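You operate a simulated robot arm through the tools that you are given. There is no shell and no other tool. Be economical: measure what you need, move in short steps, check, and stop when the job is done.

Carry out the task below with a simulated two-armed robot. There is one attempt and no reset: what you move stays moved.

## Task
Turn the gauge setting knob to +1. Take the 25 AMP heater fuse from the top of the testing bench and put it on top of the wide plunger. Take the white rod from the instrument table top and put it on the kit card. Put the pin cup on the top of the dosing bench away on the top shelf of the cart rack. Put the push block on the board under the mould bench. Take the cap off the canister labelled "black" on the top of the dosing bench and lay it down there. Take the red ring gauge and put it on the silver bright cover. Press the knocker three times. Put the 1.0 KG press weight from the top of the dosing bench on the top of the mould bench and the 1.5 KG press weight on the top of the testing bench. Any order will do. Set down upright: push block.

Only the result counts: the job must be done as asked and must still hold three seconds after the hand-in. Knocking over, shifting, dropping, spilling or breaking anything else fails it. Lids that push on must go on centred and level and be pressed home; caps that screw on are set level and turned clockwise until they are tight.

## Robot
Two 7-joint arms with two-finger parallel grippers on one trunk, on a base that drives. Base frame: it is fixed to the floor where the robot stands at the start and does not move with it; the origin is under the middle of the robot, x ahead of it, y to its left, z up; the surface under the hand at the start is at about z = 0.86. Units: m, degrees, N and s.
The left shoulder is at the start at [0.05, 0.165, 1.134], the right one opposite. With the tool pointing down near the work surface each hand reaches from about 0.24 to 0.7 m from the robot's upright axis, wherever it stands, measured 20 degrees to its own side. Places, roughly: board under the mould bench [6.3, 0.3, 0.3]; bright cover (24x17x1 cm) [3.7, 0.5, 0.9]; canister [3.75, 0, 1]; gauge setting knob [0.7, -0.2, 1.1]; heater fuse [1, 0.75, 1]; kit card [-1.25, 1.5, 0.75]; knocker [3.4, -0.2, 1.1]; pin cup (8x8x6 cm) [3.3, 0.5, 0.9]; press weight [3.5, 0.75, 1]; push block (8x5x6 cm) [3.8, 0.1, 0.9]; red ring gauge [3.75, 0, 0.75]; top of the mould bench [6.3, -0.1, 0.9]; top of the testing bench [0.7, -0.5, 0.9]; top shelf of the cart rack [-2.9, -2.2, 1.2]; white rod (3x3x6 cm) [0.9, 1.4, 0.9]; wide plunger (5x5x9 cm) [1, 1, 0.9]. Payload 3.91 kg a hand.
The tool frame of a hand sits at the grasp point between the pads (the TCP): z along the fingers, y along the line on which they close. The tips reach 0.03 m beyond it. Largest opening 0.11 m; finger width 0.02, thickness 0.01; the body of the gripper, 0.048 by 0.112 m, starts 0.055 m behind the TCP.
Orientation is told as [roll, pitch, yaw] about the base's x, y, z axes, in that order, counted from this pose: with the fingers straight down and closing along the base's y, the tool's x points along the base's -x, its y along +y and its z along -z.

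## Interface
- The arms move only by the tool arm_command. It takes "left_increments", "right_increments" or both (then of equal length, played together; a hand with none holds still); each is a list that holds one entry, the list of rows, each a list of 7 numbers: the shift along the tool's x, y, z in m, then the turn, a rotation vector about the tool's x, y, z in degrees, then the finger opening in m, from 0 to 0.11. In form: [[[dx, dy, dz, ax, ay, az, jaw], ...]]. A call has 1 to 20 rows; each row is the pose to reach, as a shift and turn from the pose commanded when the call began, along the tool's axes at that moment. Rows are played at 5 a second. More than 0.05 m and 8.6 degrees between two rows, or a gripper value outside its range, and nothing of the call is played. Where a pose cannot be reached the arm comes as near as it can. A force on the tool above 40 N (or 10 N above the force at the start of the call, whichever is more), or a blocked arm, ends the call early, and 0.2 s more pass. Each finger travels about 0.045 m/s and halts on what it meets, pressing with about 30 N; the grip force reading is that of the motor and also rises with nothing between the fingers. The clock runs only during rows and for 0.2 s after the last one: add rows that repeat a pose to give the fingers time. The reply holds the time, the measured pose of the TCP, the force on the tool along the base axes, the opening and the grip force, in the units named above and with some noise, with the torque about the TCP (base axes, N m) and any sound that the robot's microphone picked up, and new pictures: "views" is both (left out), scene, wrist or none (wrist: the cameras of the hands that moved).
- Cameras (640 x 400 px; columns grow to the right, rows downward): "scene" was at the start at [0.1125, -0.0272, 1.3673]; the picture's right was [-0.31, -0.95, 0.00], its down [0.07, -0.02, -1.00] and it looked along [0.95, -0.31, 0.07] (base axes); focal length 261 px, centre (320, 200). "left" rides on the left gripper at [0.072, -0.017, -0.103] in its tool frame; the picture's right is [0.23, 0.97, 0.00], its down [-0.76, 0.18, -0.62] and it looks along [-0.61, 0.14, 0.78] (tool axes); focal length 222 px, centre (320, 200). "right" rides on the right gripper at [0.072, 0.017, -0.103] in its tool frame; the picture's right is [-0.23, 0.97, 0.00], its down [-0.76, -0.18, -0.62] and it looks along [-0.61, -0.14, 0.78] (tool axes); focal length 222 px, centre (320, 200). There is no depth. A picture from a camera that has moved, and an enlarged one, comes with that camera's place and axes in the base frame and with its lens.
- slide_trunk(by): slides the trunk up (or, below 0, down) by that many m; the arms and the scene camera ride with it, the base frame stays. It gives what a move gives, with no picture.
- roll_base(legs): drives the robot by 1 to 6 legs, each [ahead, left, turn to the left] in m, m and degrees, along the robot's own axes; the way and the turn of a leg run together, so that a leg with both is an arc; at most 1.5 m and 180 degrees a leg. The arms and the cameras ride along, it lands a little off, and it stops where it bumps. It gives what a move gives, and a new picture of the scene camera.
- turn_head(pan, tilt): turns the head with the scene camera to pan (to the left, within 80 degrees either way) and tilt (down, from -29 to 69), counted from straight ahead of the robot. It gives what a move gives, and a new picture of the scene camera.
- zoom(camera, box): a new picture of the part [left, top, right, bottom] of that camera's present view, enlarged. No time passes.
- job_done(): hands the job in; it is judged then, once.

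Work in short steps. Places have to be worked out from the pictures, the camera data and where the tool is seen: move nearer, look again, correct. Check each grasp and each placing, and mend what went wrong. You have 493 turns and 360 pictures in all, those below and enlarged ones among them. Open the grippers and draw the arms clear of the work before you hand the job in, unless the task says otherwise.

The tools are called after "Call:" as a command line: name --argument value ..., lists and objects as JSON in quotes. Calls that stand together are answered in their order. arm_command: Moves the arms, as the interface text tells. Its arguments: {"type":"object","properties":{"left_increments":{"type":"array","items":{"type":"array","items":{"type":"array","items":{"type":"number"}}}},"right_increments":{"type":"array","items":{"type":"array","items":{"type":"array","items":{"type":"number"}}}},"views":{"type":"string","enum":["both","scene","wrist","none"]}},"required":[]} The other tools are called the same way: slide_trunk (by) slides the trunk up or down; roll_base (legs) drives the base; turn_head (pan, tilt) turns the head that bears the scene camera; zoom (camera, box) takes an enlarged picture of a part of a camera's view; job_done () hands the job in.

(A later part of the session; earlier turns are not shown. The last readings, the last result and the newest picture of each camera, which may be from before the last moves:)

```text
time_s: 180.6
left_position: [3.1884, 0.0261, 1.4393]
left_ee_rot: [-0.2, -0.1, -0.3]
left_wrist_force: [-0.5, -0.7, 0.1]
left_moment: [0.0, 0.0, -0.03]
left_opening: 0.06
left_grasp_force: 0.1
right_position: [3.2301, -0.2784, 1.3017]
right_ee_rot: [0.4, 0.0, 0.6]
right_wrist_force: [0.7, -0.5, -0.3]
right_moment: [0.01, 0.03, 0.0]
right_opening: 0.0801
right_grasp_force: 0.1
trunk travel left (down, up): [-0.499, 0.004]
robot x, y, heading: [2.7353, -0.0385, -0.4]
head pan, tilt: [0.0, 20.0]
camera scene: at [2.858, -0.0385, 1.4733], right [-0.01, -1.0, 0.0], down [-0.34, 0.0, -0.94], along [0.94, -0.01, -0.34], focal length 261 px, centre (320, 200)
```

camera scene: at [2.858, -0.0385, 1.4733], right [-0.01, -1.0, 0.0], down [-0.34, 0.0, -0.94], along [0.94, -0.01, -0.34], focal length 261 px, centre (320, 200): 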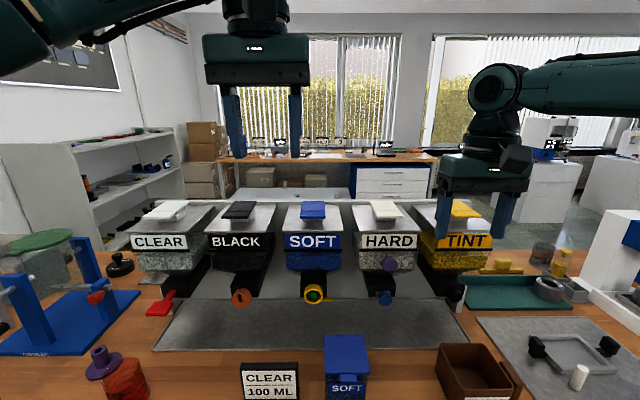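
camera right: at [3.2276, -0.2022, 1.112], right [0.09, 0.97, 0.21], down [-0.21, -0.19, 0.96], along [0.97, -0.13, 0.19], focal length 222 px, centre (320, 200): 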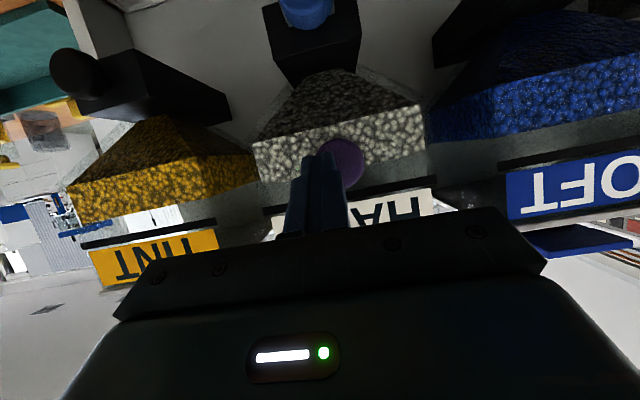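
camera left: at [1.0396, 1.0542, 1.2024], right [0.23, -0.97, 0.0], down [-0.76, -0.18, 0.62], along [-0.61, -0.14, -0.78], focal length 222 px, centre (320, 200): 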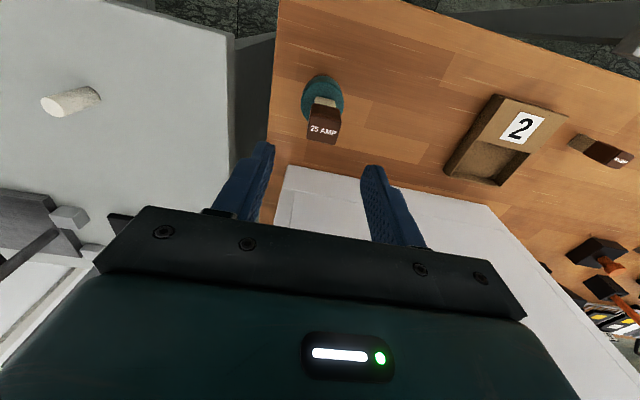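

Now to the left part of the bench to look for the weights and pin cup.

Call:
roll_base --legs '[[-0.2, 0, 0], [0, 0.65, 0]]'

Call:
turn_head --pan 0 --tilt 30

Call:
zoom --camera "scene" --box '[140, 100, 460, 300]'

```text
time_s: 188.0
left_position: [2.9928, 0.6882, 1.4408]
left_ee_rot: [-0.2, -0.2, 0.2]
left_wrist_force: [-0.2, 0.3, -0.2]
left_moment: [0.0, 0.02, 0.0]
left_opening: 0.0604
left_grasp_force: 0.1
right_position: [3.0377, 0.3824, 1.2999]
right_ee_rot: [0.4, -0.2, 1.2]
right_wrist_force: [-0.7, 0.1, 0.4]
right_moment: [-0.01, -0.03, 0.02]
right_opening: 0.0801
right_grasp_force: 0.1
trunk travel left (down, up): [-0.499, 0.004]
robot x, y, heading: [2.538, 0.6222, 0.6]
head pan, tilt: [0.0, 20.0]
camera scene: at [2.6617, 0.6198, 1.4734], right [0.0, -1.0, 0.0], down [-0.34, 0.0, -0.94], along [0.94, 0.0, -0.34], focal length 261 px, centre (320, 200)
```

scene: 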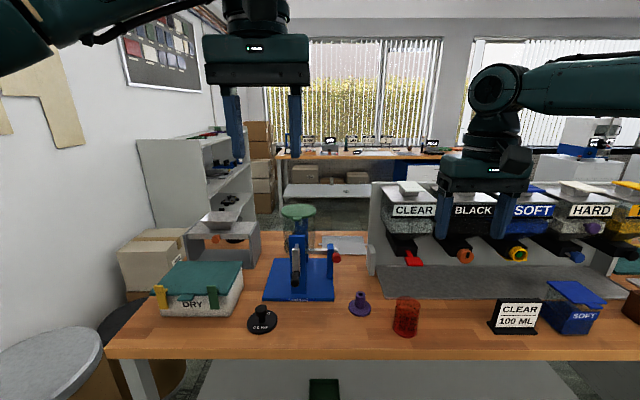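

```text
time_s: 188.7
left_position: [2.9924, 0.6874, 1.4397]
left_ee_rot: [-0.2, -0.2, 0.3]
left_wrist_force: [-0.2, 0.1, -0.2]
left_moment: [0.04, 0.01, -0.03]
left_opening: 0.06
left_grasp_force: 0.0
right_position: [3.038, 0.3821, 1.3009]
right_ee_rot: [0.3, -0.2, 1.1]
right_wrist_force: [-0.7, 0.7, 0.0]
right_moment: [-0.01, -0.01, -0.01]
right_opening: 0.08
right_grasp_force: 0.0
trunk travel left (down, up): [-0.499, 0.004]
robot x, y, heading: [2.5406, 0.6213, 0.0]
head pan, tilt: [0.0, 30.0]
camera scene: at [2.6589, 0.6197, 1.4574], right [0.0, -1.0, 0.0], down [-0.5, 0.0, -0.87], along [0.87, 0.0, -0.5], focal length 261 px, centre (320, 200)
```

scene: 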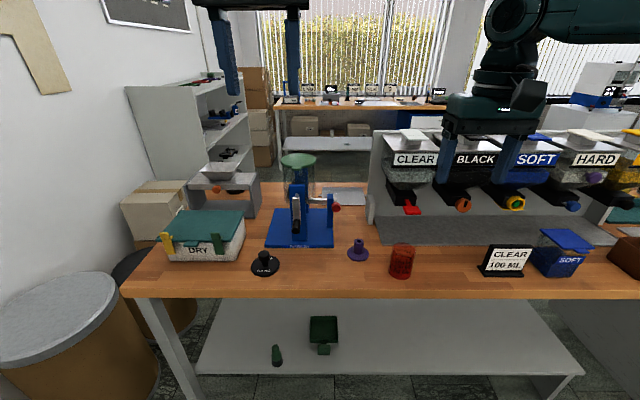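

```text
2.00 times, centred on (300, 200) of scene
camera zoom: at [2.6589, 0.6197, 1.4574], right [0.0, -1.0, 0.0], down [-0.5, 0.0, -0.87], along [0.87, 0.0, -0.5], focal length 521 px, centre (360, 200)
```

zoom: 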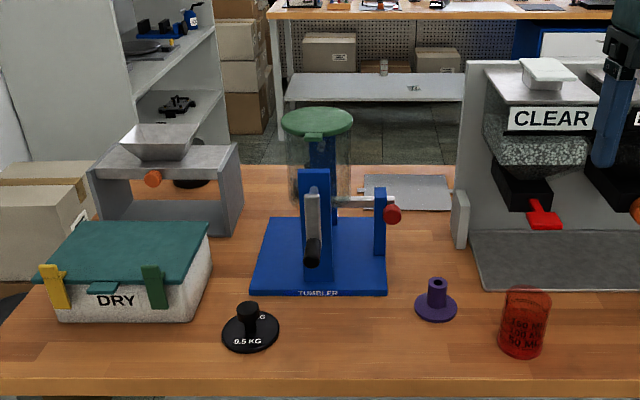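

Call:
zoom --camera "scene" --box '[180, 150, 270, 280]'

Call:
zoom --camera "scene" --box '[240, 240, 290, 280]'

```text
3.08 times, centred on (225, 215) of scene
camera zoom: at [2.6589, 0.6197, 1.4574], right [0.0, -1.0, 0.0], down [-0.5, 0.0, -0.87], along [0.87, 0.0, -0.5], focal length 802 px, centre (612, 154)
```

zoom: 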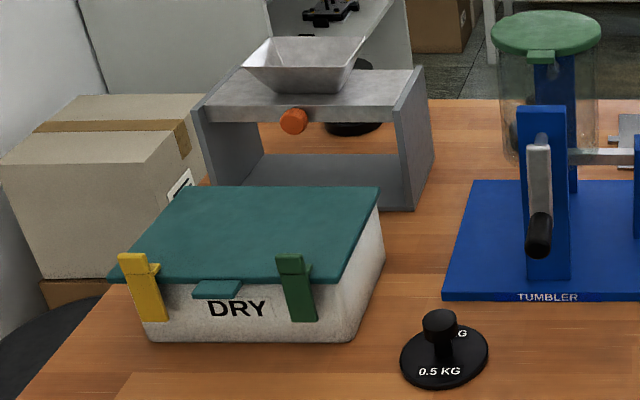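

```text
10.00 times, centred on (265, 260) of scene
camera zoom: at [2.6589, 0.6197, 1.4574], right [0.0, -1.0, 0.0], down [-0.5, 0.0, -0.87], along [0.87, 0.0, -0.5], focal length 2607 px, centre (870, -400)
```

zoom: 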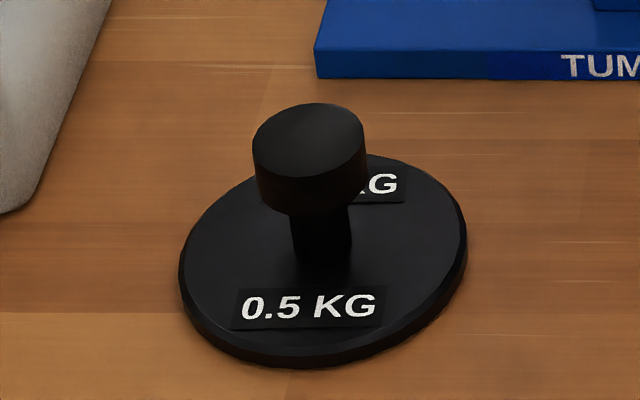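

Only a 0.5 KG weight here plus something black behind the scale. The other side likely holds the rest; I drive round the south end of the dosing bench to the east aisle.

Call:
roll_base --legs '[[-0.15, 0, 0], [0, -1.4, 0], [0, -1.4, 0], [1.4, 0, 0], [1.0, 0, 0]]'

Call:
turn_head --pan 50 --tilt 15

```text
time_s: 225.5
left_position: [5.186, -2.1304, 1.4405]
left_ee_rot: [-0.2, -0.2, -0.4]
left_wrist_force: [0.3, -0.7, 0.1]
left_moment: [0.0, -0.03, 0.01]
left_opening: 0.06
left_grasp_force: 0.0
right_position: [5.229, -2.436, 1.3013]
right_ee_rot: [0.3, -0.2, 0.5]
right_wrist_force: [0.2, 0.3, 0.3]
right_moment: [0.02, 0.02, 0.01]
right_opening: 0.0801
right_grasp_force: 0.1
trunk travel left (down, up): [-0.499, 0.004]
robot x, y, heading: [4.7321, -2.194, -0.5]
head pan, tilt: [0.0, 30.0]
camera scene: at [4.8526, -2.1946, 1.4573], right [-0.01, -1.0, 0.0], down [-0.5, 0.0, -0.87], along [0.87, -0.01, -0.5], focal length 261 px, centre (320, 200)
```

scene: 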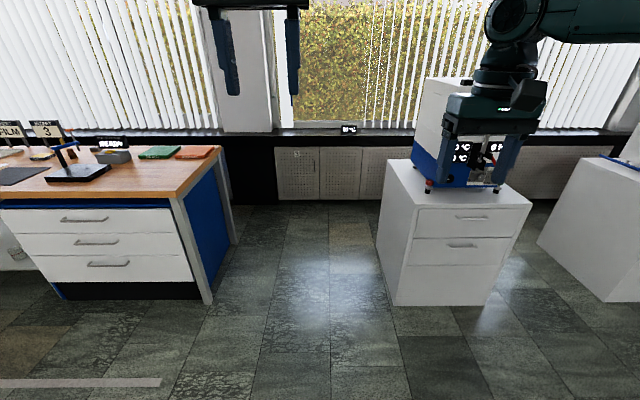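

```text
time_s: 226.7
left_position: [5.1862, -2.1308, 1.4393]
left_ee_rot: [-0.2, -0.2, -0.4]
left_wrist_force: [0.0, -0.3, -0.4]
left_moment: [0.01, 0.0, 0.02]
left_opening: 0.0598
left_grasp_force: 0.0
right_position: [5.2278, -2.4358, 1.3011]
right_ee_rot: [0.2, -0.2, 0.5]
right_wrist_force: [-0.1, -1.1, 0.5]
right_moment: [-0.01, 0.01, 0.03]
right_opening: 0.08
right_grasp_force: 0.1
trunk travel left (down, up): [-0.499, 0.004]
robot x, y, heading: [4.7311, -2.1927, -0.6]
head pan, tilt: [50.0, 15.0]
camera scene: at [4.8227, -2.1228, 1.4815], right [0.76, -0.65, 0.0], down [-0.17, -0.2, -0.97], along [0.63, 0.73, -0.26], focal length 261 px, centre (320, 200)
```

scene: 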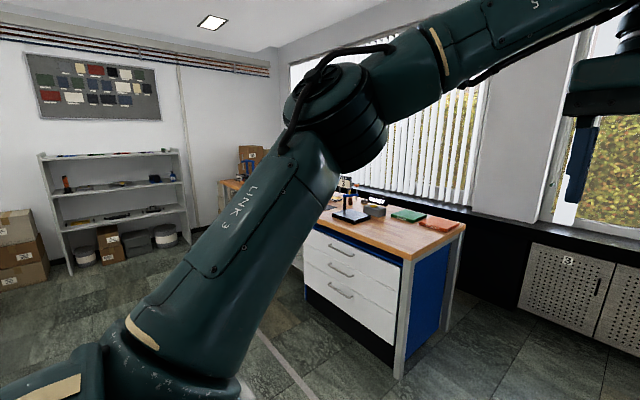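

Clear. I move up the east aisle to y≈0.1 and turn to face the dosing bench's back.

Call:
roll_base --legs '[[0, 1.4, 0], [0, 0.9, 0], [0, 0, 90], [0, 0, 90.5]]'

Call:
turn_head --pan 0 --tilt 22

Call:
zoom --camera "scene" --box '[150, 120, 470, 320]'

```text
time_s: 254.8
left_position: [4.3373, 0.0642, 1.4391]
left_ee_rot: [-0.2, -0.2, 178.5]
left_wrist_force: [-0.2, -0.4, 0.3]
left_moment: [-0.01, 0.01, -0.02]
left_opening: 0.0599
left_grasp_force: 0.1
right_position: [4.3008, 0.3718, 1.3011]
right_ee_rot: [0.4, -0.2, 179.4]
right_wrist_force: [0.3, 0.6, -0.8]
right_moment: [0.02, 0.01, 0.0]
right_opening: 0.0801
right_grasp_force: 0.1
trunk travel left (down, up): [-0.499, 0.004]
robot x, y, heading: [4.792, 0.1202, 178.5]
head pan, tilt: [50.0, 15.0]
camera scene: at [4.7003, 0.0495, 1.4815], right [-0.75, 0.66, 0.0], down [0.17, 0.19, -0.97], along [-0.64, -0.72, -0.26], focal length 261 px, centre (320, 200)
```

scene: 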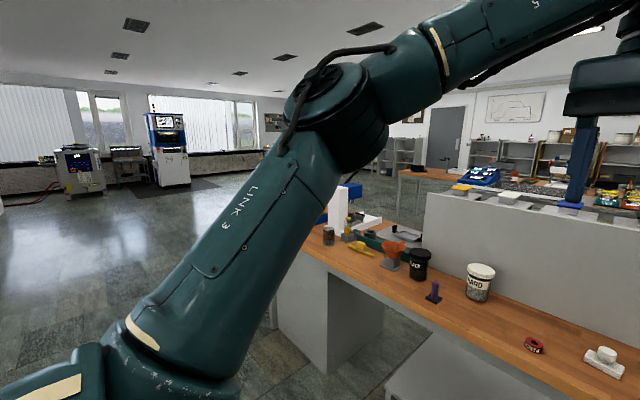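

```text
time_s: 256.0
left_position: [4.3373, 0.0639, 1.4389]
left_ee_rot: [-0.2, -0.2, 178.5]
left_wrist_force: [0.6, -0.3, 0.3]
left_moment: [-0.05, -0.01, -0.04]
left_opening: 0.06
left_grasp_force: 0.0
right_position: [4.302, 0.3707, 1.3019]
right_ee_rot: [0.3, -0.2, 179.4]
right_wrist_force: [-0.2, 0.6, -0.4]
right_moment: [-0.02, -0.03, 0.0]
right_opening: 0.0802
right_grasp_force: 0.1
trunk travel left (down, up): [-0.499, 0.004]
robot x, y, heading: [4.794, 0.1185, 178.3]
head pan, tilt: [0.0, 22.0]
camera scene: at [4.6696, 0.1219, 1.4702], right [0.03, 1.0, 0.0], down [0.37, -0.01, -0.93], along [-0.93, 0.02, -0.37], focal length 261 px, centre (320, 200)
```

scene: 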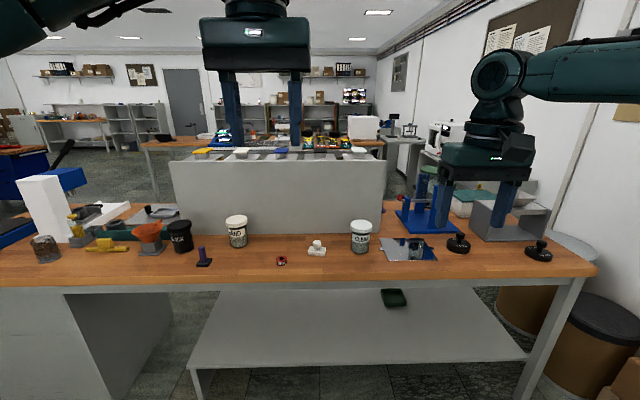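

```text
2.00 times, centred on (310, 220) of scene
camera zoom: at [4.6696, 0.1219, 1.4702], right [0.03, 1.0, 0.0], down [0.37, -0.01, -0.93], along [-0.93, 0.02, -0.37], focal length 521 px, centre (340, 160)
```

zoom: 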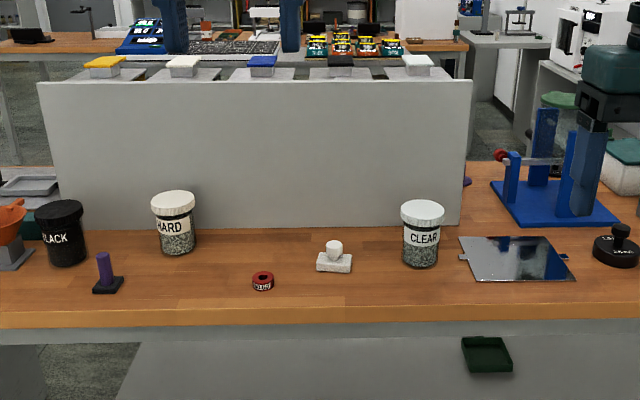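

All east-side items visible. Zoom on weights, push block, ring, canister.

Call:
zoom --camera "scene" --box '[440, 222, 560, 272]'

Call:
zoom --camera "scene" --box '[160, 210, 340, 280]'

Call:
zoom --camera "scene" --box '[340, 205, 450, 275]'

```text
5.33 times, centred on (500, 247) of scene
camera zoom: at [4.6696, 0.1219, 1.4702], right [0.03, 1.0, 0.0], down [0.37, -0.01, -0.93], along [-0.93, 0.02, -0.37], focal length 1390 px, centre (-640, -51)
```

zoom: 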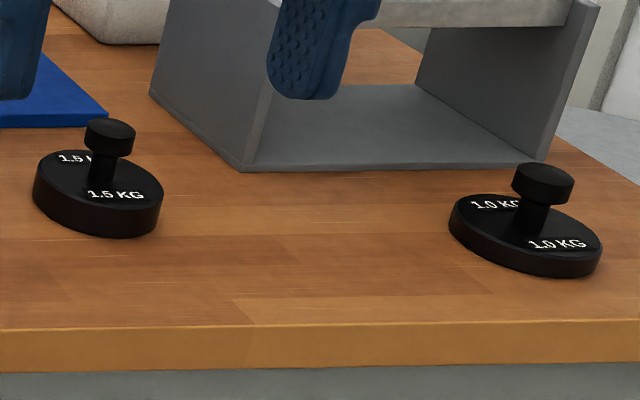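

```text
3.56 times, centred on (250, 245) of scene
camera zoom: at [4.6696, 0.1219, 1.4702], right [0.03, 1.0, 0.0], down [0.37, -0.01, -0.93], along [-0.93, 0.02, -0.37], focal length 927 px, centre (569, 40)
```

zoom: 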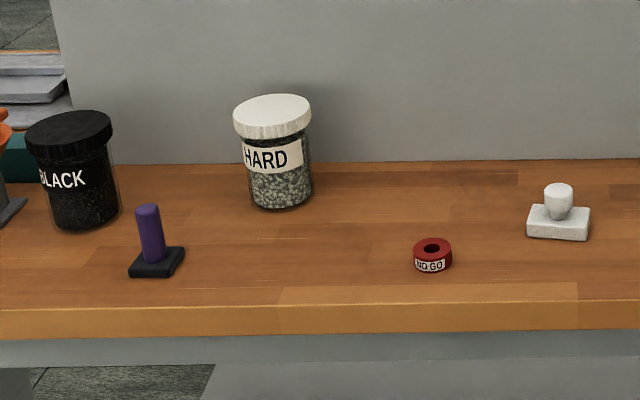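

```text
5.71 times, centred on (395, 240) of scene
camera zoom: at [4.6696, 0.1219, 1.4702], right [0.03, 1.0, 0.0], down [0.37, -0.01, -0.93], along [-0.93, 0.02, -0.37], focal length 1490 px, centre (-109, -29)
```

zoom: 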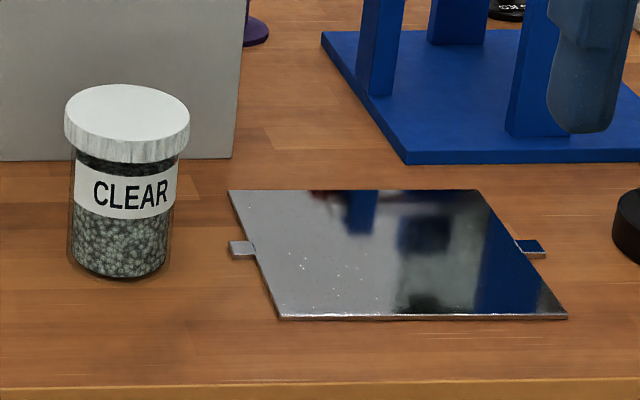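

Places found (bench z 0.86): ring [3.80,-0.01], push block [3.75,0.13], cover centre [3.72,0.52], 1.5 KG [3.71,0.745], 1.0 KG [3.775,1.05], BLACK canister [3.69,-0.44]. I drive up to the bench.

Call:
roll_base --legs '[[0.3, -0.21, 1.5], [0.25, 0, 0]]'

Call:
slide_trunk --by -0.08

Call:
turn_head --pan 10 --tilt 45

```text
time_s: 259.9
left_position: [3.79, 0.2677, 1.4392]
left_ee_rot: [-0.2, -0.2, 180.0]
left_wrist_force: [0.0, -0.2, 0.4]
left_moment: [0.01, -0.02, -0.02]
left_opening: 0.06
left_grasp_force: 0.1
right_position: [3.7456, 0.5725, 1.3014]
right_ee_rot: [0.2, -0.2, -179.2]
right_wrist_force: [-1.0, -0.7, 0.3]
right_moment: [0.03, -0.01, 0.03]
right_opening: 0.08
right_grasp_force: 0.1
trunk travel left (down, up): [-0.499, 0.004]
robot x, y, heading: [4.2447, 0.329, 179.9]
head pan, tilt: [0.0, 22.0]
camera scene: at [4.1195, 0.3326, 1.4701], right [0.0, 1.0, 0.0], down [0.37, 0.0, -0.93], along [-0.93, 0.0, -0.37], focal length 261 px, centre (320, 200)
```

scene: 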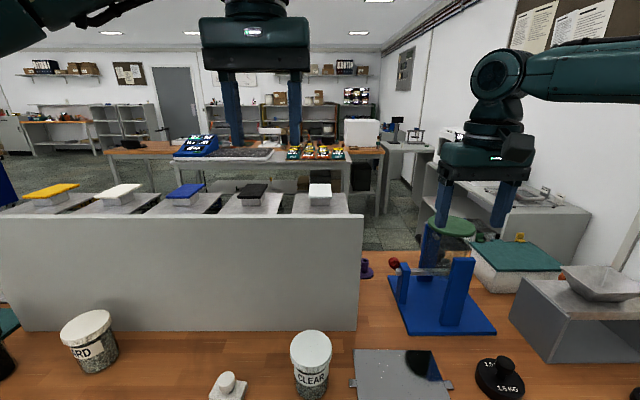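

```text
time_s: 261.0
left_position: [3.7905, 0.2656, 1.3597]
left_ee_rot: [-0.2, -0.2, 179.8]
left_wrist_force: [0.7, 0.9, -0.8]
left_moment: [0.01, -0.01, 0.01]
left_opening: 0.0598
left_grasp_force: 0.1
right_position: [3.7457, 0.573, 1.2212]
right_ee_rot: [0.2, -0.2, -179.2]
right_wrist_force: [0.7, 0.3, 0.4]
right_moment: [-0.02, -0.03, -0.03]
right_opening: 0.08
right_grasp_force: 0.1
trunk travel left (down, up): [-0.419, 0.084]
robot x, y, heading: [4.2404, 0.3343, 179.8]
head pan, tilt: [0.0, 22.0]
```

```text
time_s: 261.9
left_position: [3.7889, 0.2656, 1.3592]
left_ee_rot: [-0.3, -0.3, 180.1]
left_wrist_force: [0.5, 0.5, 0.8]
left_moment: [-0.01, 0.01, -0.01]
left_opening: 0.0599
left_grasp_force: 0.1
right_position: [3.7452, 0.5725, 1.2196]
right_ee_rot: [0.2, -0.2, -179.1]
right_wrist_force: [0.5, -0.4, 0.2]
right_moment: [0.01, 0.02, 0.02]
right_opening: 0.0802
right_grasp_force: 0.1
trunk travel left (down, up): [-0.419, 0.084]
robot x, y, heading: [4.2424, 0.3309, 179.8]
head pan, tilt: [10.0, 45.0]
camera scene: at [4.1327, 0.3185, 1.3548], right [-0.17, 0.99, 0.0], down [0.7, 0.12, -0.71], along [-0.7, -0.12, -0.71], focal length 261 px, centre (320, 200)
```

scene: 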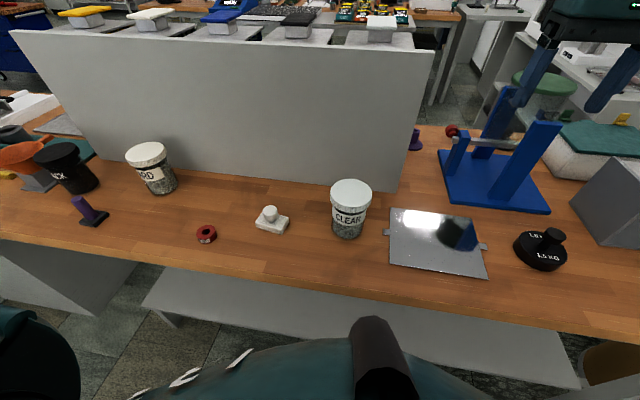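

Ring ≈[3.809,-0.006]. Move the left hand above it at z≈1.05.

Call:
arm_command --left_increments '[[[0.002, 0.03, 0.034, 0, 0, 0, 0.06], [0.004, 0.06, 0.068, 0, 0, 0, 0.06], [0.006, 0.09, 0.102, 0, 0, 0, 0.06], [0.008, 0.12, 0.136, 0, 0, 0, 0.06], [0.01, 0.15, 0.17, 0, 0, 0, 0.06], [0.012, 0.18, 0.204, 0, 0, 0, 0.06], [0.015, 0.21, 0.238, 0, 0, 0, 0.06], [0.018, 0.24, 0.272, 0, 0, 0, 0.06], [0.02, 0.272, 0.31, 0, 0, 0, 0.06], [0.02, 0.272, 0.31, 0, 0, 0, 0.06]]]'

```text
time_s: 264.1
left_position: [3.8095, -0.0002, 1.0473]
left_ee_rot: [-0.2, -0.3, 179.8]
left_wrist_force: [0.5, 1.0, -0.3]
left_moment: [0.02, 0.02, 0.01]
left_opening: 0.06
left_grasp_force: 0.2
right_position: [3.745, 0.5731, 1.2215]
right_ee_rot: [0.5, -0.2, -179.2]
right_wrist_force: [-0.2, 1.0, 0.0]
right_moment: [-0.01, 0.0, -0.03]
right_opening: 0.0801
right_grasp_force: 0.1
trunk travel left (down, up): [-0.419, 0.084]
robot x, y, heading: [4.2441, 0.3337, 179.9]
head pan, tilt: [10.0, 45.0]
camera scene: at [4.1326, 0.319, 1.3547], right [-0.17, 0.99, 0.0], down [0.7, 0.12, -0.71], along [-0.7, -0.12, -0.71], focal length 261 px, centre (320, 200)
camera left: at [3.8828, 0.0163, 1.1508], right [0.23, -0.97, 0.0], down [-0.76, -0.18, 0.63], along [-0.61, -0.14, -0.78], focal length 222 px, centre (320, 200)
```

scene: 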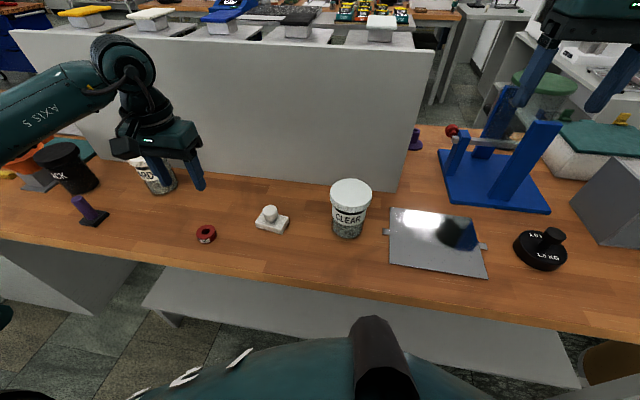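
left: 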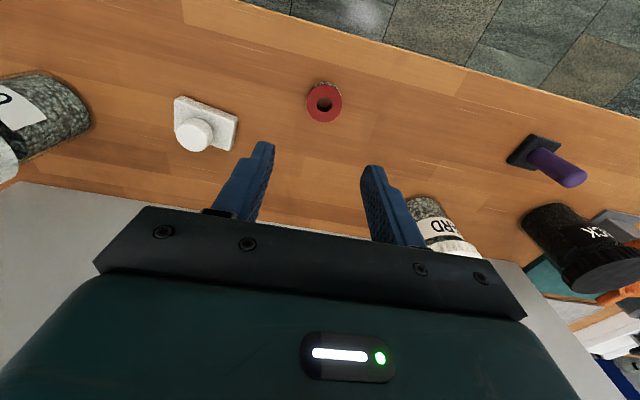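

Align and go down to z=0.897, then close on the ring.

Call:
arm_command --left_increments '[[[0.003, 0.004, 0.04, 0, 0, 0, 0.07], [0.003, 0.004, 0.08, 0, 0, 0, 0.07], [0.003, 0.004, 0.12, 0, 0, 0, 0.07], [0.003, 0.004, 0.149, 0, 0, 0, 0.07], [0.003, 0.004, 0.149, 0, 0, 0, 0.07], [0.003, 0.004, 0.149, 0, 0, 0, 0.04], [0.003, 0.004, 0.149, 0, 0, 0, 0.02], [0.003, 0.004, 0.149, 0, 0, 0, 0.02]]]' --views "wrist"

```text
time_s: 265.9
left_position: [3.8099, -0.008, 0.8993]
left_ee_rot: [-0.2, -0.2, 179.9]
left_wrist_force: [0.0, 0.6, -0.3]
left_moment: [0.0, 0.01, 0.0]
left_opening: 0.0409
left_grasp_force: 30.6
right_position: [3.7461, 0.5717, 1.2214]
right_ee_rot: [0.3, -0.2, -179.2]
right_wrist_force: [0.1, -0.4, 0.4]
right_moment: [-0.01, 0.01, 0.0]
right_opening: 0.0797
right_grasp_force: 0.1
trunk travel left (down, up): [-0.419, 0.084]
robot x, y, heading: [4.2424, 0.3342, 179.7]
head pan, tilt: [10.0, 45.0]
camera left: at [3.8825, 0.009, 1.0031], right [0.23, -0.97, 0.0], down [-0.76, -0.18, 0.63], along [-0.61, -0.14, -0.78], focal length 222 px, centre (320, 200)
```

left: 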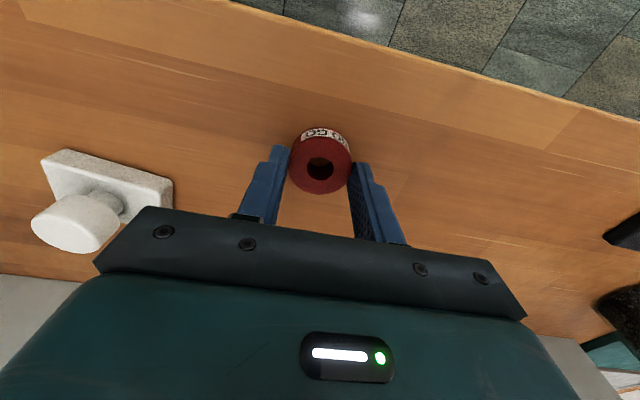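

Ring gripped. Lift it, and move the right hand out of the way.

Call:
arm_command --left_increments '[[[0, 0, -0.04, 0, 0, 0, 0.02], [0, 0, -0.08, 0, 0, 0, 0.02], [0, 0, -0.12, 0, 0, 0, 0.02], [0, 0, -0.16, 0, 0, 0, 0.02], [0, 0, -0.2, 0, 0, 0, 0.02], [0, 0, -0.22, 0, 0, 0, 0.02]]]' --right_increments '[[[0, -0.03, -0.02, 0, 0, 0, 0.06], [0.01, -0.06, -0.04, 0, 0, 0, 0.06], [0.02, -0.09, -0.06, 0, 0, 0, 0.06], [0.03, -0.12, -0.08, 0, 0, 0, 0.06], [0.04, -0.15, -0.1, 0, 0, 0, 0.06], [0.05, -0.18, -0.12, 0, 0, 0, 0.06]]]' --views "none"

Call:
roll_base --legs '[[0, -0.12, 0]]'

```text
time_s: 267.3
left_position: [3.8119, -0.0082, 1.1199]
left_ee_rot: [-0.2, -0.2, 179.9]
left_wrist_force: [0.3, 0.0, 0.0]
left_moment: [-0.01, -0.04, -0.01]
left_opening: 0.0407
left_grasp_force: 29.8
right_position: [3.7942, 0.7546, 1.3406]
right_ee_rot: [0.3, -0.2, -179.1]
right_wrist_force: [0.3, 0.1, -0.7]
right_moment: [-0.05, 0.03, 0.0]
right_opening: 0.0599
right_grasp_force: 0.1
trunk travel left (down, up): [-0.419, 0.084]
robot x, y, heading: [4.2447, 0.3301, 179.9]
head pan, tilt: [10.0, 45.0]
```

```text
time_s: 269.0
left_position: [3.8107, 0.1128, 1.1193]
left_ee_rot: [-0.2, -0.2, 179.9]
left_wrist_force: [-0.4, 0.8, -0.1]
left_moment: [-0.02, -0.01, 0.0]
left_opening: 0.0408
left_grasp_force: 30.1
right_position: [3.7937, 0.8763, 1.3406]
right_ee_rot: [0.4, -0.2, -179.2]
right_wrist_force: [-0.6, 0.8, 0.0]
right_moment: [0.0, 0.02, 0.0]
right_opening: 0.0601
right_grasp_force: 0.0
trunk travel left (down, up): [-0.419, 0.084]
robot x, y, heading: [4.2429, 0.4519, 180.1]
head pan, tilt: [10.0, 45.0]
camera scene: at [4.1329, 0.4394, 1.3547], right [-0.17, 0.99, 0.0], down [0.7, 0.12, -0.71], along [-0.7, -0.12, -0.71], focal length 261 px, centre (320, 200)
```

scene: 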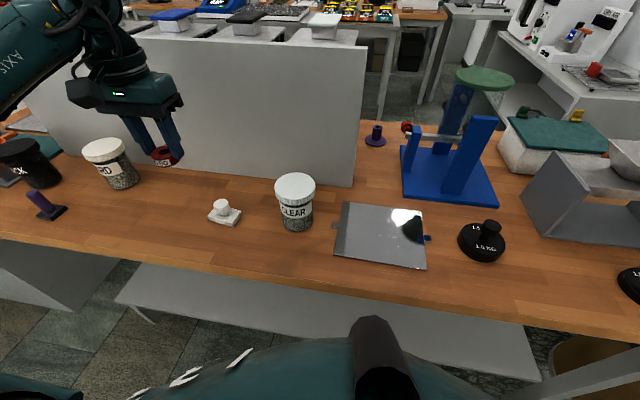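

Move the ring over the cover at height.

Call:
arm_command --left_increments '[[[-0.008, -0.044, 0, 0, 0, 0, 0.02], [-0.016, -0.088, 0, 0, 0, 0, 0.02], [-0.024, -0.132, 0, 0, 0, 0, 0.02], [-0.032, -0.176, 0, 0, 0, 0, 0.02], [-0.04, -0.22, 0, 0, 0, 0, 0.02], [-0.048, -0.264, 0, 0, 0, 0, 0.02], [-0.056, -0.308, 0, 0, 0, 0, 0.02], [-0.064, -0.352, 0, 0, 0, 0, 0.02], [-0.07, -0.395, 0, 0, 0, 0, 0.02], [-0.07, -0.395, 0.03, 0, 0, 0, 0.02], [-0.07, -0.395, 0.07, 0, 0, 0, 0.02], [-0.07, -0.395, 0.11, 0, 0, 0, 0.02], [-0.07, -0.395, 0.15, 0, 0, 0, 0.02], [-0.07, -0.395, 0.15, 0, 0, 0, 0.02]]]'

```text
time_s: 272.0
left_position: [3.7406, 0.5096, 0.9712]
left_ee_rot: [-0.2, -0.1, 179.9]
left_wrist_force: [0.1, 0.1, -0.8]
left_moment: [0.01, 0.0, 0.05]
left_opening: 0.0407
left_grasp_force: 30.4
right_position: [3.7937, 0.8741, 1.3424]
right_ee_rot: [0.3, -0.1, -179.3]
right_wrist_force: [-0.9, 0.5, -0.3]
right_moment: [0.0, 0.0, 0.0]
right_opening: 0.0599
right_grasp_force: 0.1
trunk travel left (down, up): [-0.419, 0.084]
robot x, y, heading: [4.2425, 0.4524, 180.3]
head pan, tilt: [10.0, 45.0]
camera scene: at [4.1331, 0.439, 1.3547], right [-0.17, 0.99, 0.0], down [0.7, 0.12, -0.71], along [-0.7, -0.12, -0.71], focal length 261 px, centre (320, 200)
camera left: at [3.8132, 0.5264, 1.075], right [0.23, -0.97, -0.01], down [-0.76, -0.18, 0.63], along [-0.61, -0.14, -0.78], focal length 222 px, centre (320, 200)
```

scene: 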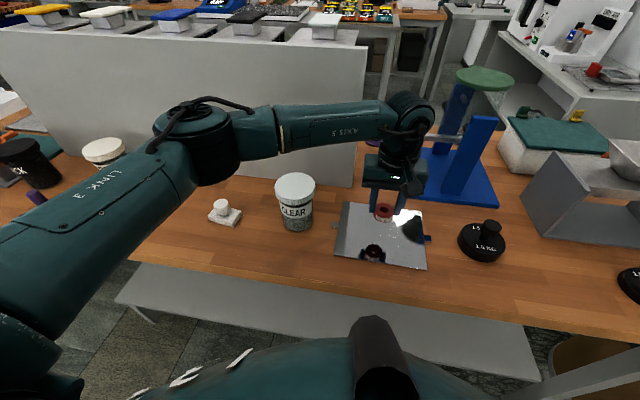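
left: 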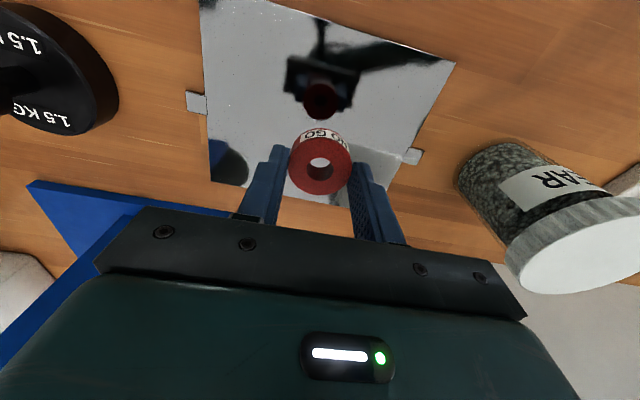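

Over the cover. Descend to just above and then by millimetres till contact.

Call:
arm_command --left_increments '[[[0, 0, 0.03, 0, 0, 0, 0.02], [0, 0, 0.055, 0, 0, 0, 0.02], [0, 0, 0.058, 0, 0, 0, 0.02], [0, 0, 0.06, 0, 0, 0, 0.02], [0, 0, 0.061, 0, 0, 0, 0.02], [0, 0, 0.062, 0, 0, 0, 0.02], [0, 0, 0.063, 0, 0, 0, 0.02]]]' --views "wrist"

```text
time_s: 273.6
left_position: [3.7408, 0.5089, 0.9078]
left_ee_rot: [-0.4, -0.2, 179.9]
left_wrist_force: [-0.9, -0.4, -1.1]
left_moment: [-0.01, 0.02, 0.03]
left_opening: 0.0408
left_grasp_force: 30.2
right_position: [3.7941, 0.8757, 1.3411]
right_ee_rot: [0.3, -0.1, -179.2]
right_wrist_force: [-0.8, -0.3, -0.2]
right_moment: [-0.01, 0.01, -0.02]
right_opening: 0.0599
right_grasp_force: 0.0
trunk travel left (down, up): [-0.419, 0.084]
robot x, y, heading: [4.2419, 0.4526, 179.8]
head pan, tilt: [10.0, 45.0]
camera left: at [3.8131, 0.5253, 1.0114], right [0.23, -0.97, -0.01], down [-0.76, -0.18, 0.62], along [-0.61, -0.14, -0.78], focal length 222 px, centre (320, 200)
```

left: 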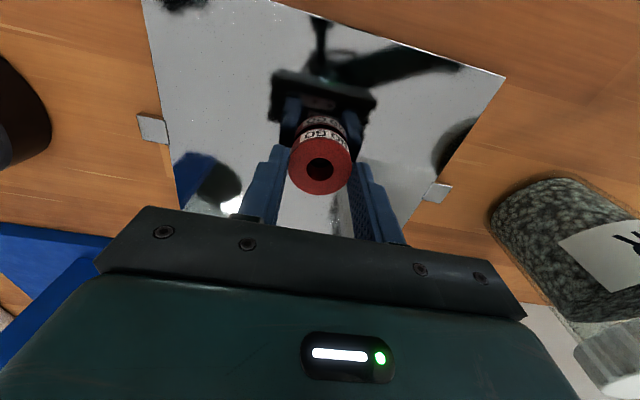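

Still a small gap seen in the reflection; continue.

Call:
arm_command --left_increments '[[[0, 0, 0.001, 0, 0, 0, 0.02], [0, 0, 0.002, 0, 0, 0, 0.02], [0, 0, 0.003, 0, 0, 0, 0.02], [0, 0, 0.004, 0, 0, 0, 0.02], [0, 0, 0.005, 0, 0, 0, 0.02], [0, 0, 0.006, 0, 0, 0, 0.02]]]' --views "wrist"

```text
time_s: 275.0
left_position: [3.7395, 0.5083, 0.9036]
left_ee_rot: [-0.3, -0.3, 179.9]
left_wrist_force: [1.3, -1.2, 18.0]
left_moment: [-0.15, -0.23, -0.04]
left_opening: 0.0403
left_grasp_force: 30.1
right_position: [3.7953, 0.8753, 1.3423]
right_ee_rot: [0.3, -0.3, -179.2]
right_wrist_force: [-0.9, 0.9, 0.7]
right_moment: [0.01, 0.01, -0.02]
right_opening: 0.06
right_grasp_force: 0.0
trunk travel left (down, up): [-0.419, 0.084]
robot x, y, heading: [4.2433, 0.4527, 180.1]
head pan, tilt: [10.0, 45.0]
camera left: at [3.8134, 0.5254, 1.0076], right [0.23, -0.97, -0.01], down [-0.76, -0.18, 0.63], along [-0.61, -0.14, -0.78], focal length 222 px, centre (320, 200)
```

left: 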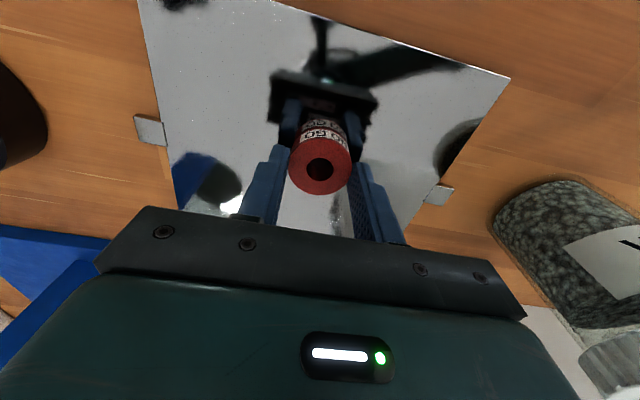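

Contact. Ease up 2 mm, open gently, lift.

Call:
arm_command --left_increments '[[[0, 0, -0.003, 0, 0, 0, 0.03], [0, 0, -0.003, 0, 0, 0, 0.045], [0, 0, -0.003, 0, 0, 0, 0.055], [0, 0, -0.003, 0, 0, 0, 0.065], [0, 0, -0.04, 0, 0, 0, 0.065], [0, 0, -0.08, 0, 0, 0, 0.065], [0, 0, -0.12, 0, 0, 0, 0.065], [0, 0, -0.16, 0, 0, 0, 0.065], [0, 0, -0.2, 0, 0, 0, 0.065]]]'

```text
time_s: 277.0
left_position: [3.74, 0.5091, 1.1045]
left_ee_rot: [-0.1, -0.3, 179.9]
left_wrist_force: [0.1, 0.7, 0.0]
left_moment: [0.02, 0.03, 0.03]
left_opening: 0.0651
left_grasp_force: 0.1
right_position: [3.7937, 0.8756, 1.34]
right_ee_rot: [0.3, -0.2, -179.1]
right_wrist_force: [-0.6, 0.3, 0.6]
right_moment: [0.0, 0.03, -0.02]
right_opening: 0.0601
right_grasp_force: 0.0
trunk travel left (down, up): [-0.419, 0.084]
robot x, y, heading: [4.2408, 0.4494, 179.8]
head pan, tilt: [10.0, 45.0]
camera scene: at [4.1334, 0.4392, 1.3547], right [-0.17, 0.99, 0.0], down [0.7, 0.12, -0.71], along [-0.7, -0.12, -0.71], focal length 261 px, centre (320, 200)
camera left: at [3.8127, 0.5257, 1.2079], right [0.22, -0.97, 0.0], down [-0.76, -0.18, 0.63], along [-0.61, -0.14, -0.78], focal length 222 px, centre (320, 200)
```

scene: 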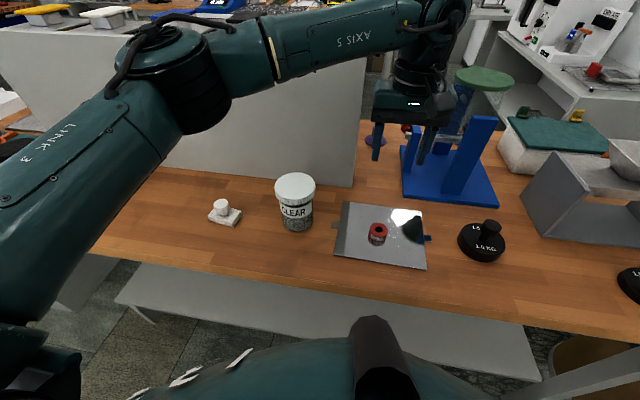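
left: 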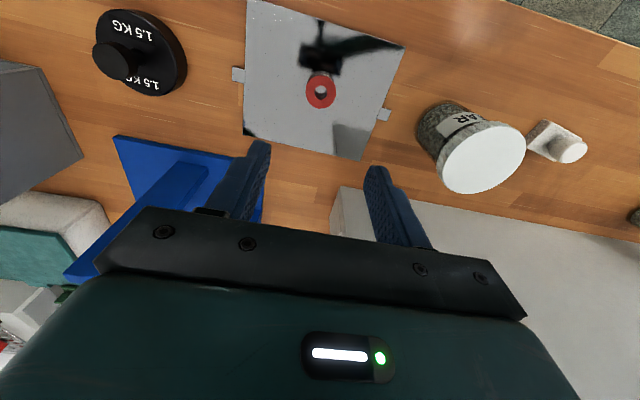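

The ring lies on the cover. Now raise the left hand and move to the BLACK canister.

Call:
arm_command --left_increments '[[[0.02, 0.02, -0.04, 0, 0, 0, 0.09], [0.04, 0.04, -0.08, 0, 0, 0, 0.1], [0.06, 0.06, -0.12, 0, 0, 0, 0.11], [0.08, 0.08, -0.16, 0, 0, 0, 0.11], [0.08, 0.1, -0.2, 0, 0, 0, 0.11]]]' --views "none"

Call:
roll_base --legs '[[0, 0.68, 0]]'

Call:
zoom --camera "scene" --box '[180, 120, 420, 270]'

```text
time_s: 278.2
left_position: [3.8233, 0.4066, 1.3025]
left_ee_rot: [-0.1, -0.2, 179.9]
left_wrist_force: [1.3, -1.0, 0.4]
left_moment: [0.02, 0.01, -0.01]
left_opening: 0.11
left_grasp_force: 0.1
right_position: [3.7942, 0.8739, 1.3424]
right_ee_rot: [0.3, -0.2, -179.1]
right_wrist_force: [0.5, -1.0, 0.5]
right_moment: [0.0, 0.03, 0.02]
right_opening: 0.0599
right_grasp_force: 0.1
trunk travel left (down, up): [-0.419, 0.084]
robot x, y, heading: [4.246, 0.4512, 179.9]
head pan, tilt: [10.0, 45.0]
```

```text
time_s: 284.7
left_position: [3.8249, -0.2797, 1.3016]
left_ee_rot: [-0.2, -0.2, -179.4]
left_wrist_force: [0.0, 0.3, -0.1]
left_moment: [-0.01, 0.0, 0.02]
left_opening: 0.11
left_grasp_force: 0.0
right_position: [3.7913, 0.1868, 1.341]
right_ee_rot: [0.3, -0.2, -178.6]
right_wrist_force: [-0.2, -0.3, -0.6]
right_moment: [-0.01, 0.0, 0.02]
right_opening: 0.0601
right_grasp_force: 0.1
trunk travel left (down, up): [-0.419, 0.084]
robot x, y, heading: [4.2457, -0.2294, -179.6]
head pan, tilt: [10.0, 45.0]
camera scene: at [4.1347, -0.2456, 1.3547], right [-0.18, 0.98, 0.0], down [0.7, 0.13, -0.71], along [-0.7, -0.13, -0.71], focal length 261 px, centre (320, 200)
```

scene: 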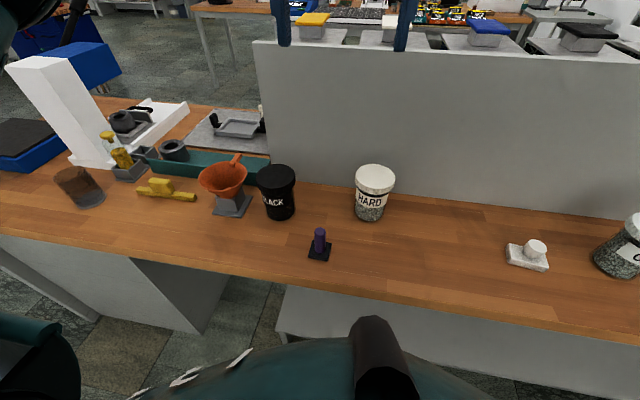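

```text
2.67 times, centred on (300, 195) of scene
camera zoom: at [4.1347, -0.2456, 1.3547], right [-0.18, 0.98, 0.0], down [0.7, 0.13, -0.71], along [-0.7, -0.13, -0.71], focal length 695 px, centre (373, 213)
```

zoom: 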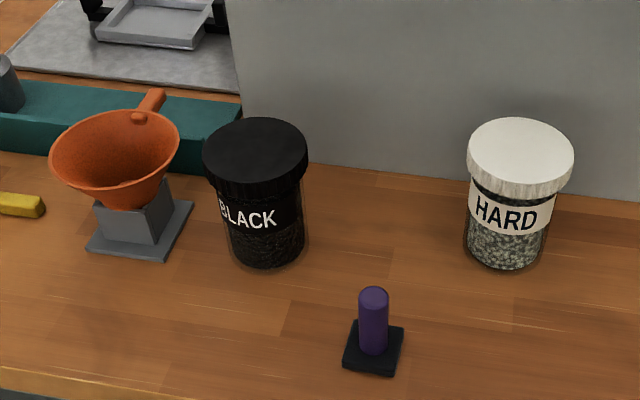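

BLACK cap centre ≈[3.708,-0.426], top z≈0.978, diameter ≈0.087; funnel is close on the −y side. I approach from above with the gripper turned −45°.

Call:
arm_command --left_increments '[[[-0.02, 0.024, 0.025, 0, 0, -8, 0.11], [-0.04, 0.048, 0.05, 0, 0, -16, 0.11], [-0.06, 0.072, 0.075, 0, 0, -24, 0.11], [-0.08, 0.096, 0.1, 0, 0, -32, 0.11], [-0.1, 0.12, 0.13, 0, 0, -40, 0.11], [-0.117, 0.146, 0.16, 0, 0, -45, 0.11], [-0.117, 0.146, 0.19, 0, 0, -45, 0.11], [-0.117, 0.146, 0.19, 0, 0, -45, 0.11]]]'

```text
time_s: 286.5
left_position: [3.7083, -0.4262, 1.1093]
left_ee_rot: [-0.4, 0.0, -134.5]
left_wrist_force: [-0.9, 0.4, -0.2]
left_moment: [-0.05, 0.01, 0.04]
left_opening: 0.1098
left_grasp_force: 0.0
right_position: [3.7918, 0.1866, 1.3402]
right_ee_rot: [0.2, -0.2, -178.6]
right_wrist_force: [-0.6, 0.4, -0.1]
right_moment: [-0.01, 0.0, 0.03]
right_opening: 0.06
right_grasp_force: 0.0
trunk travel left (down, up): [-0.419, 0.084]
robot x, y, heading: [4.2456, -0.2327, -179.6]
head pan, tilt: [10.0, 45.0]
camera scene: at [4.1348, -0.2456, 1.3547], right [-0.18, 0.98, 0.0], down [0.7, 0.13, -0.71], along [-0.7, -0.13, -0.71], focal length 261 px, centre (320, 200)
camera left: at [3.747, -0.3635, 1.2144], right [0.85, -0.52, -0.01], down [-0.4, -0.67, 0.62], along [-0.33, -0.53, -0.78], focal length 222 px, centre (320, 200)
```

scene: 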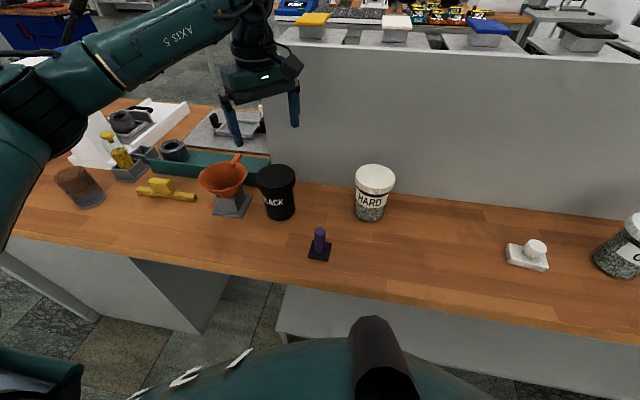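
left: 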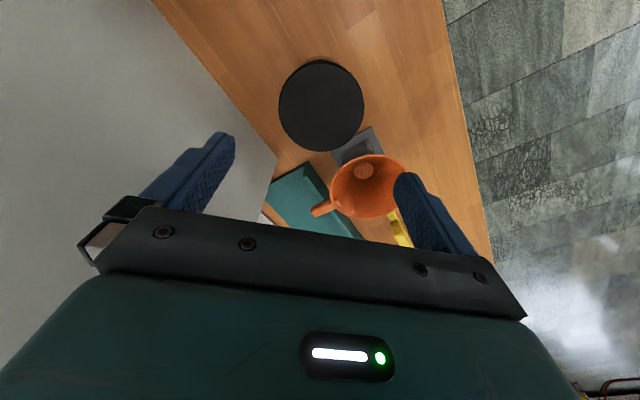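

Cap centre ≈[3.711,-0.421]; funnel is clear of the fingers. Descend to z≈0.985 and close.

Call:
arm_command --left_increments '[[[0.006, -0.001, 0.04, 0, 0, 0, 0.11], [0.006, -0.001, 0.08, 0, 0, 0, 0.11], [0.006, -0.001, 0.105, 0, 0, 0, 0.11], [0.006, -0.001, 0.123, 0, 0, 0, 0.11], [0.006, -0.001, 0.123, 0, 0, 0, 0.11]]]'

Call:
zoom --camera "scene" --box '[200, 110, 360, 230]'

```text
time_s: 287.7
left_position: [3.7105, -0.4214, 0.9873]
left_ee_rot: [-0.3, 0.0, -134.5]
left_wrist_force: [0.1, 0.3, 0.1]
left_moment: [0.01, 0.03, 0.02]
left_opening: 0.1099
left_grasp_force: 0.0
right_position: [3.7913, 0.1865, 1.3423]
right_ee_rot: [0.3, -0.2, -178.6]
right_wrist_force: [0.0, 0.7, -0.6]
right_moment: [0.03, -0.04, 0.03]
right_opening: 0.0601
right_grasp_force: 0.0
trunk travel left (down, up): [-0.419, 0.084]
robot x, y, heading: [4.2433, -0.2292, -179.4]
head pan, tilt: [10.0, 45.0]
camera scene: at [4.1348, -0.2455, 1.3547], right [-0.18, 0.98, 0.0], down [0.7, 0.13, -0.71], along [-0.7, -0.13, -0.71], focal length 261 px, centre (320, 200)
camera left: at [3.7493, -0.3581, 1.0917], right [0.85, -0.52, -0.01], down [-0.4, -0.67, 0.62], along [-0.33, -0.53, -0.78], focal length 222 px, centre (320, 200)
```

scene: 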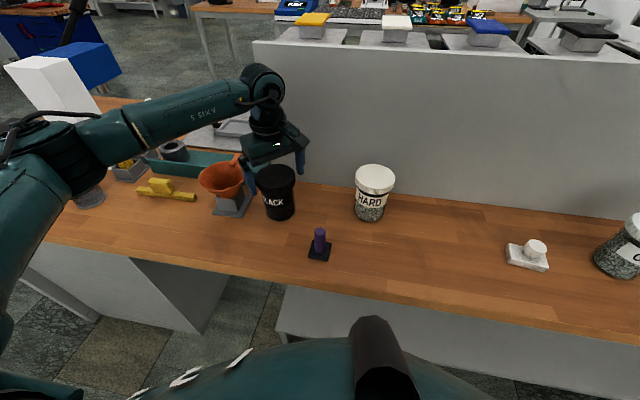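
left: 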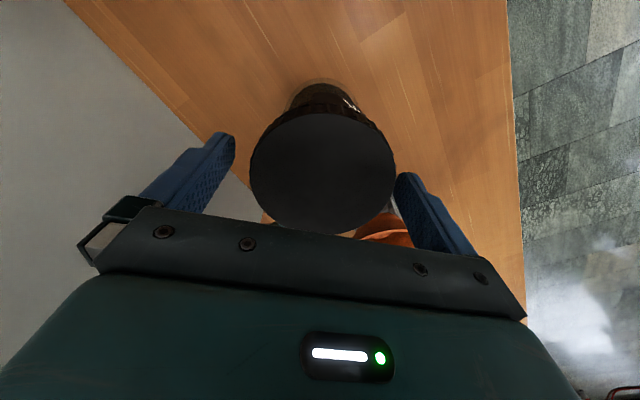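

```text
3.33 times, centred on (280, 170) of scene
camera zoom: at [4.1348, -0.2455, 1.3547], right [-0.18, 0.98, 0.0], down [0.7, 0.13, -0.71], along [-0.7, -0.13, -0.71], focal length 869 px, centre (453, 300)
```

zoom: 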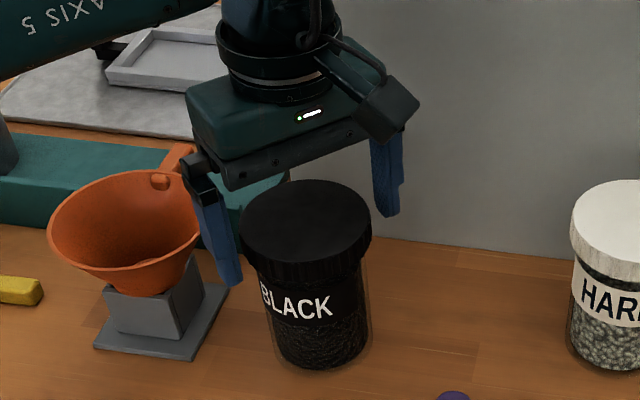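

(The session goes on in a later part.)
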